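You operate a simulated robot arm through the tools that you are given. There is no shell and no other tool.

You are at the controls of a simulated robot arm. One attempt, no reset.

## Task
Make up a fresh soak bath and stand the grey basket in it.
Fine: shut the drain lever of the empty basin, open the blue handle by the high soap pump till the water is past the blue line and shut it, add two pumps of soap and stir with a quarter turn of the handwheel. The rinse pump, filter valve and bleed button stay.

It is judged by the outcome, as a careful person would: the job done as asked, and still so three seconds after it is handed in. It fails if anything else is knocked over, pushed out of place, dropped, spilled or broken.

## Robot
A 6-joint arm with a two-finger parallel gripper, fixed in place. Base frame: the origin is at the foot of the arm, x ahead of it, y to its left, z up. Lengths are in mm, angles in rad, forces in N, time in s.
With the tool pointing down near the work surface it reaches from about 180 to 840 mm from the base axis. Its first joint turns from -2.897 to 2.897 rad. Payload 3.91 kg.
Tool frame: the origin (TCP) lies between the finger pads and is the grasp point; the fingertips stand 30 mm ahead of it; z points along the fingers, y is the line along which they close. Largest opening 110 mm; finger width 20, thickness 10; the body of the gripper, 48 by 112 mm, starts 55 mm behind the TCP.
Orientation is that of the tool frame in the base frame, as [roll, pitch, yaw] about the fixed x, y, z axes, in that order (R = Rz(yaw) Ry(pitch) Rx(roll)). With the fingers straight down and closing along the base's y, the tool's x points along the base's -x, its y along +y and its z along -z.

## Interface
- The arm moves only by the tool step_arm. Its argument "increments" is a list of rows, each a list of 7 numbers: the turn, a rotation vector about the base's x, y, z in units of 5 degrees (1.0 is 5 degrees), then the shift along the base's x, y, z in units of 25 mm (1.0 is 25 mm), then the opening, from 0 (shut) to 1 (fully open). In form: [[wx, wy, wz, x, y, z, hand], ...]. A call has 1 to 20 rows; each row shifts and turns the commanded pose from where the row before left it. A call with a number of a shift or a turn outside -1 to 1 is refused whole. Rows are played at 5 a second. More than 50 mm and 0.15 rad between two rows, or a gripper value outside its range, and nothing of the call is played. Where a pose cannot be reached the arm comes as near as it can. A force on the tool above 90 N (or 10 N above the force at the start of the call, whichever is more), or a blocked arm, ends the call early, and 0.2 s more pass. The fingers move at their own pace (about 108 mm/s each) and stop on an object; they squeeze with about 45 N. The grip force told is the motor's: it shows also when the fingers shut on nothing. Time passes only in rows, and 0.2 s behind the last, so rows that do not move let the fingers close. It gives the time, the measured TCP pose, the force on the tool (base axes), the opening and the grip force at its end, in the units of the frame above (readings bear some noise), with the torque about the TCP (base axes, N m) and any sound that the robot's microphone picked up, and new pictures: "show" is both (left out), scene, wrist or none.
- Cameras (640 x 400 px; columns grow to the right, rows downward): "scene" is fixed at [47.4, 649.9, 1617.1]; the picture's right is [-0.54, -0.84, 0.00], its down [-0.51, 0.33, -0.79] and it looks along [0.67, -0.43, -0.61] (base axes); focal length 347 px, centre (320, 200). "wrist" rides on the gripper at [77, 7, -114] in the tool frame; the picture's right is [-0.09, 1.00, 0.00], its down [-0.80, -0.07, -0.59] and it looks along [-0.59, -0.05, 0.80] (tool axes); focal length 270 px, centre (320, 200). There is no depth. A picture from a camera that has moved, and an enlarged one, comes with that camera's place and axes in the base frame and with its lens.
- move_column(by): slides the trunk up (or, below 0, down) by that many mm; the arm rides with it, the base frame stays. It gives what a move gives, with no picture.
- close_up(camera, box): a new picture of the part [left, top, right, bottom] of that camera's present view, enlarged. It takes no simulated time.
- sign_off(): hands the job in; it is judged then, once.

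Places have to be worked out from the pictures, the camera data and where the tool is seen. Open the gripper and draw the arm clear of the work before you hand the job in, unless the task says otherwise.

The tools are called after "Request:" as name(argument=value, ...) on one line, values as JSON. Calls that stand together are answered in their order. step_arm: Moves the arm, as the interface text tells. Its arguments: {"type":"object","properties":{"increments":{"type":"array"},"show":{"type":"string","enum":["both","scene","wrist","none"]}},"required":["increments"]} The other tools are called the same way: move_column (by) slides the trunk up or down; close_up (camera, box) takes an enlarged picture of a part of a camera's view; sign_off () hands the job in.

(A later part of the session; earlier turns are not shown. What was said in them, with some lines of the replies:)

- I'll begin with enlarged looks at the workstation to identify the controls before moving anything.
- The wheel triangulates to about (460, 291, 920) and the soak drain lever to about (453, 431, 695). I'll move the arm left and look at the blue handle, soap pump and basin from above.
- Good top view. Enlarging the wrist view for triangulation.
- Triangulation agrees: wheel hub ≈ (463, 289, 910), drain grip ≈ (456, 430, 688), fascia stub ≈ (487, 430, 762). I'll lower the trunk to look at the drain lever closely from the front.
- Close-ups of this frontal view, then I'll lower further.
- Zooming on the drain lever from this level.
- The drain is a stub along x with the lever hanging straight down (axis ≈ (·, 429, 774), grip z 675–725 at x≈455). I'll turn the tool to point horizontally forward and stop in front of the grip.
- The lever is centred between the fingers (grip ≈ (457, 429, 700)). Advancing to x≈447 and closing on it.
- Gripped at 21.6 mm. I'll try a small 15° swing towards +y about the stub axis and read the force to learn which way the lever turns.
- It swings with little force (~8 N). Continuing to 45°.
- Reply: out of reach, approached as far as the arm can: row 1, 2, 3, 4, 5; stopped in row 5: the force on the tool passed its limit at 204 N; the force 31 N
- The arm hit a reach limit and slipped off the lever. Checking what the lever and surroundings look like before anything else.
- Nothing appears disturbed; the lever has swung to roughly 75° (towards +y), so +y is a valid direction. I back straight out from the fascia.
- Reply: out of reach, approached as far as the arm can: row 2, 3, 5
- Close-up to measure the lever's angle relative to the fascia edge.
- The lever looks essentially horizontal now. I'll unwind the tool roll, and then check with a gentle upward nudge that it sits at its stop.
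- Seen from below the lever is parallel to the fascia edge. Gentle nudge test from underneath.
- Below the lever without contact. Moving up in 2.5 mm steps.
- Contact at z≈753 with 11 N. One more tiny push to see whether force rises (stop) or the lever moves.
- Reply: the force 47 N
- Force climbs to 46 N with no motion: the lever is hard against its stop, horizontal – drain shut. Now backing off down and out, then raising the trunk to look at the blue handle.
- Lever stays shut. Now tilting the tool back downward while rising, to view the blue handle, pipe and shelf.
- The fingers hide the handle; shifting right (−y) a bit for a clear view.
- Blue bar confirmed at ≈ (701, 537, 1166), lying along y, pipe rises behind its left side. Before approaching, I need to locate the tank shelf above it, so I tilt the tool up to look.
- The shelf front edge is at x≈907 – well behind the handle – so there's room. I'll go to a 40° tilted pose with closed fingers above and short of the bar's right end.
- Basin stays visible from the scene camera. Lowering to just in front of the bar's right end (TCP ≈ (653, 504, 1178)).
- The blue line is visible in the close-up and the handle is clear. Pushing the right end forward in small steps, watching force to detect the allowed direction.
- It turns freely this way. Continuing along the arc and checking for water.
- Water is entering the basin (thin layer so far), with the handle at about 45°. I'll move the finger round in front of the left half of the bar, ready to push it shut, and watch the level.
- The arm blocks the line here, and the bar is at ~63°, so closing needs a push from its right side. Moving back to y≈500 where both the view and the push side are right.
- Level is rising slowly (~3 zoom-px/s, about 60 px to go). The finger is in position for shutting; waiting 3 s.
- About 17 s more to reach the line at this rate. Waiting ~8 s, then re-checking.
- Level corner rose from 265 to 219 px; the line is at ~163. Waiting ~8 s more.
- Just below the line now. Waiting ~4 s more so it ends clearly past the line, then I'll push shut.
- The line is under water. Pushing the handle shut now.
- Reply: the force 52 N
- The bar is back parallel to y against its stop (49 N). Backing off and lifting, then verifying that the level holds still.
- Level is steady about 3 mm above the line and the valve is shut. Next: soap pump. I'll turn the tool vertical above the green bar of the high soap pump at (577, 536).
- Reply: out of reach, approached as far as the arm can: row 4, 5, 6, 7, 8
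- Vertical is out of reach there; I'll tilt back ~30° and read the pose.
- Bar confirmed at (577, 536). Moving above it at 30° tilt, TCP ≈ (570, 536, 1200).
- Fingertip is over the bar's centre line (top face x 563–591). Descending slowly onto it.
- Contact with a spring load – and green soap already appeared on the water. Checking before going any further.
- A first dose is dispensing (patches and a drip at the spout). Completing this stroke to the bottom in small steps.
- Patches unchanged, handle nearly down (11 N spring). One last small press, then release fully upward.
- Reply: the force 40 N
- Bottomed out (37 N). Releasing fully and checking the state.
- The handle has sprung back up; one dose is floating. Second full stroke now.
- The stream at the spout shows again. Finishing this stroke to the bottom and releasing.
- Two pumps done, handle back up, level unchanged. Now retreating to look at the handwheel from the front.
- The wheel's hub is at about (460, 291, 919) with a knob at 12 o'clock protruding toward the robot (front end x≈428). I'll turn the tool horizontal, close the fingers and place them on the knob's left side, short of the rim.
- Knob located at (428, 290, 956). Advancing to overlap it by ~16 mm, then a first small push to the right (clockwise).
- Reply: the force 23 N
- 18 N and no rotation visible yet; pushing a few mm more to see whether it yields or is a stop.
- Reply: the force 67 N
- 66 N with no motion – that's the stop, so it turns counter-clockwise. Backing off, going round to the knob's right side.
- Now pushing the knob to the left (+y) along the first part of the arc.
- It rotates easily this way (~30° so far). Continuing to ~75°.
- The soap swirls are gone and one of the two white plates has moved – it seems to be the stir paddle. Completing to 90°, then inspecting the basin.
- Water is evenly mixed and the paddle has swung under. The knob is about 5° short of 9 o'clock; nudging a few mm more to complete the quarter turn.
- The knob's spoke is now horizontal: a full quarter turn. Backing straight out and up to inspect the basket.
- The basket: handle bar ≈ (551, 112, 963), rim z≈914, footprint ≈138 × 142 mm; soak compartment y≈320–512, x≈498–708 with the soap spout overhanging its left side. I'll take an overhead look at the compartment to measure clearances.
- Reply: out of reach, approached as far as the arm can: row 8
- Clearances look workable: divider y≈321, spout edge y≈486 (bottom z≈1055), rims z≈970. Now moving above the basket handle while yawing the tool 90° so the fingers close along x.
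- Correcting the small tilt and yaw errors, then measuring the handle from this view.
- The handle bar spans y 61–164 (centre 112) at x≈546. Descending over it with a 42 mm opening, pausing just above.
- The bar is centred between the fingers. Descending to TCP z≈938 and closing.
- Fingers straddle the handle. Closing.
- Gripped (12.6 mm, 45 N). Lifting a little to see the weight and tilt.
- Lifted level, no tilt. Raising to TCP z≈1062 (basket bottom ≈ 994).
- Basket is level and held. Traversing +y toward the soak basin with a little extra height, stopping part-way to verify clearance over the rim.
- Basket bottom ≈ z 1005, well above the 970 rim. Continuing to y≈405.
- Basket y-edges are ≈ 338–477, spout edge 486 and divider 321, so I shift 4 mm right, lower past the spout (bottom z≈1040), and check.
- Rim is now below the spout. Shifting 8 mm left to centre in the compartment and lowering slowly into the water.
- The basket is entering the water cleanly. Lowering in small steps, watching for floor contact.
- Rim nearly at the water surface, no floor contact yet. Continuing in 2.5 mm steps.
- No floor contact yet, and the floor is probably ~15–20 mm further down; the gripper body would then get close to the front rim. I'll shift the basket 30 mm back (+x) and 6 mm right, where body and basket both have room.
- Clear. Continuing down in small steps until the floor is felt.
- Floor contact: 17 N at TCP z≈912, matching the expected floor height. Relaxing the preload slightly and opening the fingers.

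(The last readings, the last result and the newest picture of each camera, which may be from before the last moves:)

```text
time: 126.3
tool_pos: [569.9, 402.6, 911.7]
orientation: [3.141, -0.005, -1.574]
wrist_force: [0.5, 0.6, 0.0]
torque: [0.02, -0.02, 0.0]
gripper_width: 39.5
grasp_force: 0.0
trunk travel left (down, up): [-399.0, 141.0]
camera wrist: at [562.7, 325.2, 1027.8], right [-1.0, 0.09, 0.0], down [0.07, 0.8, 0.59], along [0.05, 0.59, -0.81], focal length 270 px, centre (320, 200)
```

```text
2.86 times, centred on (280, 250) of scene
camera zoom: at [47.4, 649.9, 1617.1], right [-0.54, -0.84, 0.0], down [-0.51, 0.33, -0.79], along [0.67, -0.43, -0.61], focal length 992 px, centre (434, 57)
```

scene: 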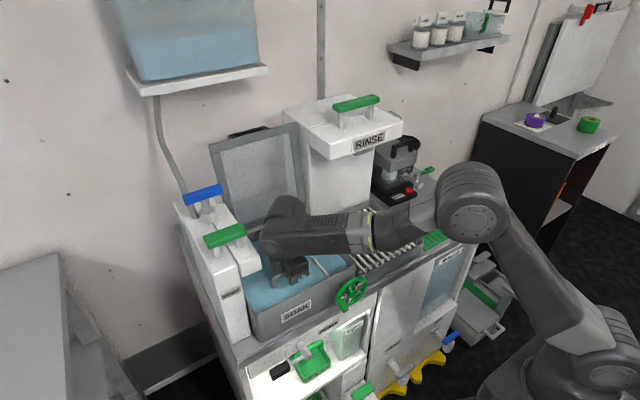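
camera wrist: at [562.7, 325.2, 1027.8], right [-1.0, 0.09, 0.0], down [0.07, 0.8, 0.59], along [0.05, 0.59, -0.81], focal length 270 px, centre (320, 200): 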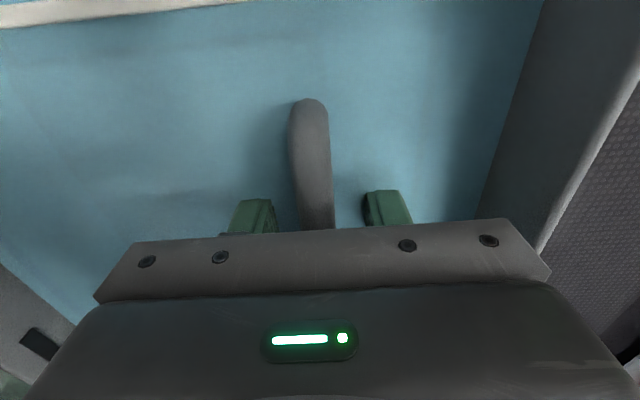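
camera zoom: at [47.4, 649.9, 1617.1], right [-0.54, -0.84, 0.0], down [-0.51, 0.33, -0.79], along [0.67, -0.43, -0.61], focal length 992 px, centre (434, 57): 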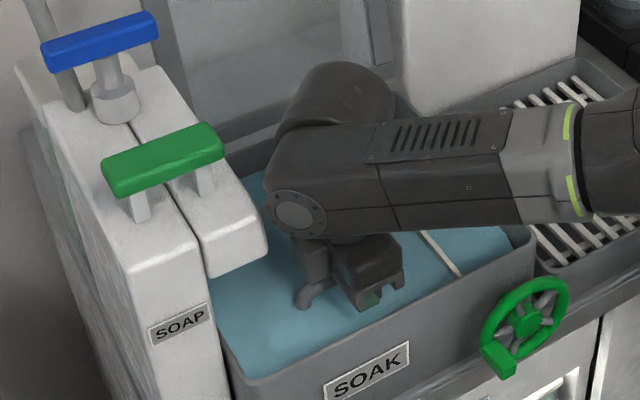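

Released; the handle stays put. Lifting straight up.

Request:
step_arm(increments=[[0, 0, 0, 0, 0, 0.4, 0.36], [0, 0, 0, 0, 0, 0.6, 0.36], [0, 0, 0, 0, 0, 0.8, 0.36], [0, 0, 0, 0, 0, 0.8, 0.36], [0, 0, 0, 0, 0, 1, 0.36], [0, 0, 0, 0, 0, 1, 0.36], [0, 0, 0, 0, 0, 1, 0.36], [0, 0, 0, 0, 0, 1, 0.36], [0, 0, 0, 0, 0, 0, 0.36]])

Request:
close_up(camera="scene", box=[180, 180, 380, 320])

Request:
close_up(camera="wrist", box=[100, 0, 440, 230])

```text
time: 128.3
tool_pos: [569.6, 400.1, 1075.4]
orientation: [-3.139, -0.002, -1.572]
wrist_force: [-0.7, -0.5, 0.0]
torque: [-0.04, -0.01, 0.02]
gripper_width: 39.8
grasp_force: 0.0
trunk travel left (down, up): [-399.0, 141.0]
camera wrist: at [562.0, 323.2, 1191.0], right [-1.0, 0.09, 0.0], down [0.07, 0.8, 0.59], along [0.05, 0.59, -0.81], focal length 270 px, centre (320, 200)
```

scene: 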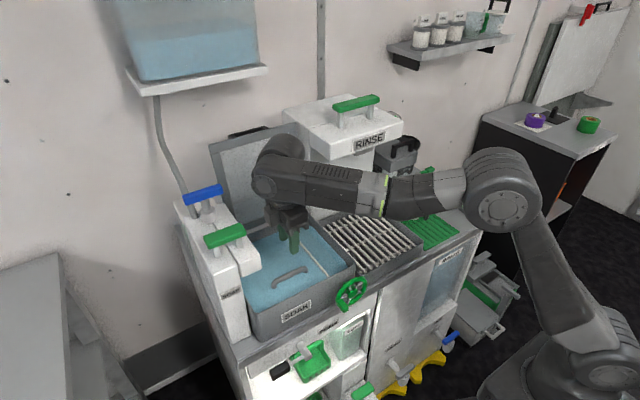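
wrist: 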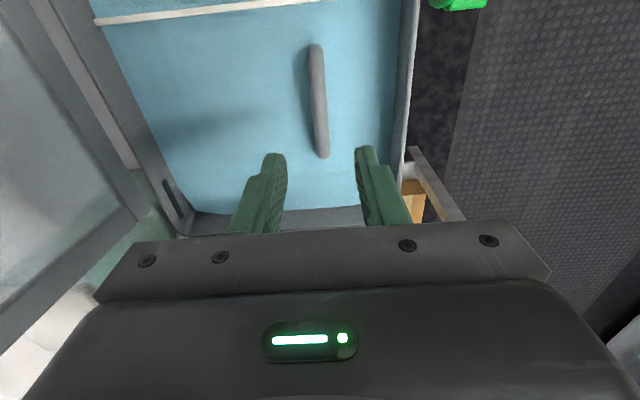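

```text
2.86 times, centred on (280, 250) of scene
camera zoom: at [47.4, 649.9, 1617.1], right [-0.54, -0.84, 0.0], down [-0.51, 0.33, -0.79], along [0.67, -0.43, -0.61], focal length 992 px, centre (434, 57)
```

zoom: 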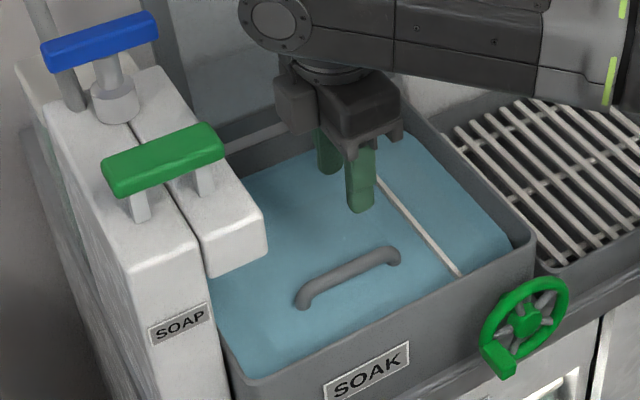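

```text
1.74 times, centred on (270, 115) of wrist
camera zoom: at [562.0, 323.2, 1191.0], right [-1.0, 0.09, 0.0], down [0.07, 0.8, 0.59], along [0.05, 0.59, -0.81], focal length 470 px, centre (407, 348)
```

zoom: 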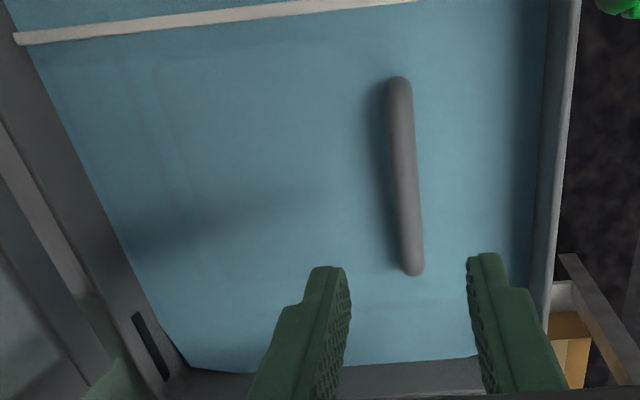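

The basket stands upright in the bath with its handle level above the water. Retreating the arm clear of the work.

Request:
step_arm(increments=[[0, 0, 0, -1, -0.3, 0.3, 0.5], [0, 0, 0, -1, -0.3, 0.3, 0.5], [0, 0, 0, -1, -0.5, 0.3, 0.8], [0, 0, 0, -1, -0.5, 0.3, 1], [0, 0, 0, -1, -0.5, 0.3, 1], [0, 0, 0, -1, -0.5, 0.3, 1], [0, 0, 0, -1, -0.5, 0.3, 1], [0, 0, 0, -1, -0.5, 0.3, 1], [0, 0, 0, -1, -0.5, 0.3, 1], [0, 0, 0, -1, -0.5, 0.3, 1], [0, 0, 0, -1, -0.5, 0, 1]])

Request:
close_up(camera="scene", box=[180, 180, 340, 300])

Request:
close_up(camera="scene", box=[240, 210, 320, 260])

Request:
close_up(camera="scene", box=[240, 270, 440, 400])

```text
time: 130.7
tool_pos: [294.2, 275.7, 1151.8]
orientation: [-3.141, 0.0, -1.574]
wrist_force: [-0.9, 0.1, -0.2]
torque: [0.03, 0.0, 0.01]
gripper_width: 110.0
grasp_force: 0.1
trunk travel left (down, up): [-399.0, 141.0]
camera wrist: at [287.4, 198.2, 1266.7], right [-1.0, 0.09, 0.0], down [0.07, 0.8, 0.59], along [0.05, 0.59, -0.8], focal length 270 px, centre (320, 200)
```

scene: 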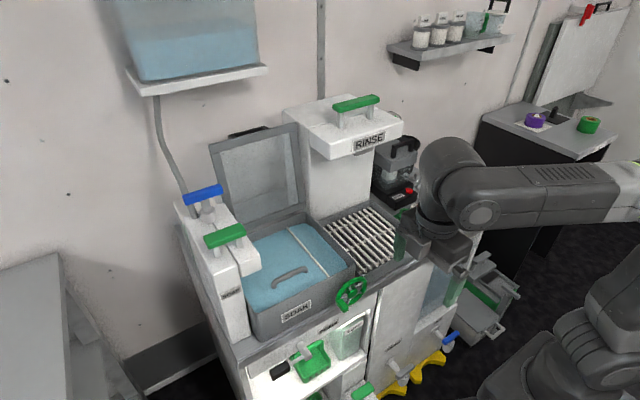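
wrist: 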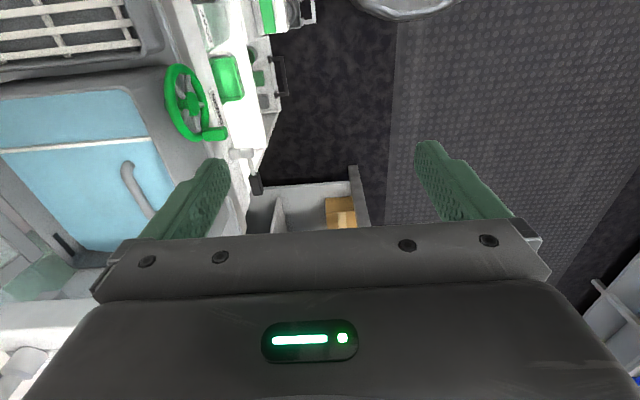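

```text
3.33 times, centred on (260, 240) of scene
camera zoom: at [47.4, 649.9, 1617.1], right [-0.54, -0.84, 0.0], down [-0.51, 0.33, -0.79], along [0.67, -0.43, -0.61], focal length 1158 px, centre (520, 67)
```

zoom: 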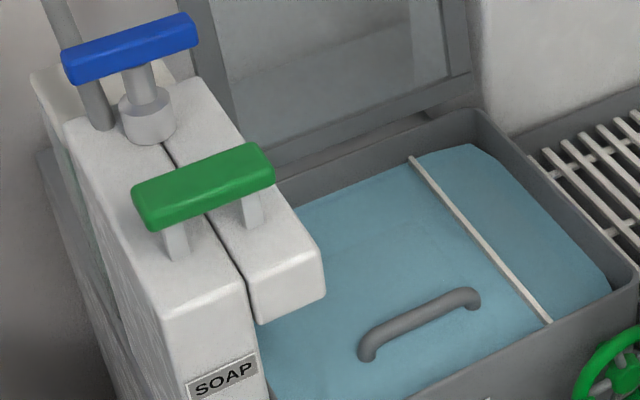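

```text
8.00 times, centred on (280, 235) of scene
camera zoom: at [47.4, 649.9, 1617.1], right [-0.54, -0.84, 0.0], down [-0.51, 0.33, -0.79], along [0.67, -0.43, -0.61], focal length 2779 px, centre (640, -80)
```

zoom: 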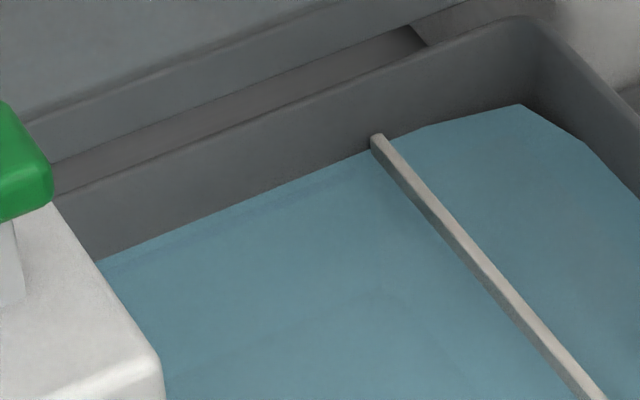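

```text
3.08 times, centred on (340, 335) of scene
camera zoom: at [47.4, 649.9, 1617.1], right [-0.54, -0.84, 0.0], down [-0.51, 0.33, -0.79], along [0.67, -0.43, -0.61], focal length 1069 px, centre (258, -215)
```

zoom: 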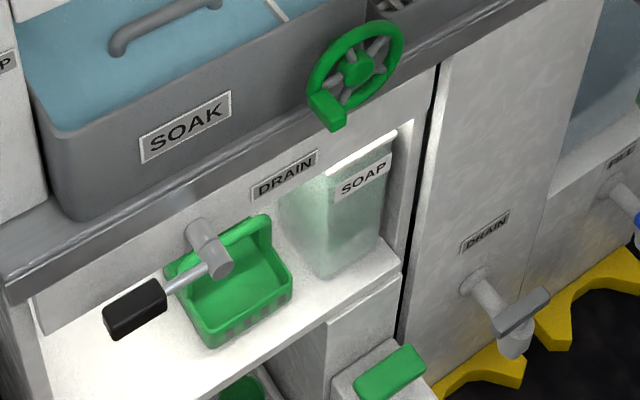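

Level is unchanged over a minute, drain lever shut, blue handle shut, pump handle up, wheel a quarter turn on, basket standing in the bath, and arm clear with gripper open. Handing in.

Request:
sign_off()

```text
The job is handed in.
```

The fresh soak bath is made up, the grey basket is standing in it, and I've handed the job in. I don't have the judge's result.

- **Drain:** I shut the soak basin's drain lever. It is horizontal and hard against its stop.
- **Water:** I filled from the blue handle by the high soap pump and shut it again. The water is about 3 mm above the blue line and hasn't moved in the minute since.
- **Soap:** I gave two full pumps, and the pump handle has sprung back up.
- **Stir:** I gave the handwheel a quarter turn, after which the soap swirls were gone. It only turns anticlockwise as you face it. I first pushed it clockwise against its stop with about 66 N, and nothing moved.
- **Basket:** It stands upright on the floor of the basin's main compartment. Its rim is under water and the handle is above it.

While I was turning the drain lever, the arm hit a reach limit. It slipped off, and the closed fingertips pressed against the white panel behind the lever. The force peaked at 204 N. I saw no damage in the pictures afterwards, and nothing had moved out of place.

I did not touch the rinse pump, filter valve or bleed button. The arm is drawn clear with the gripper open.
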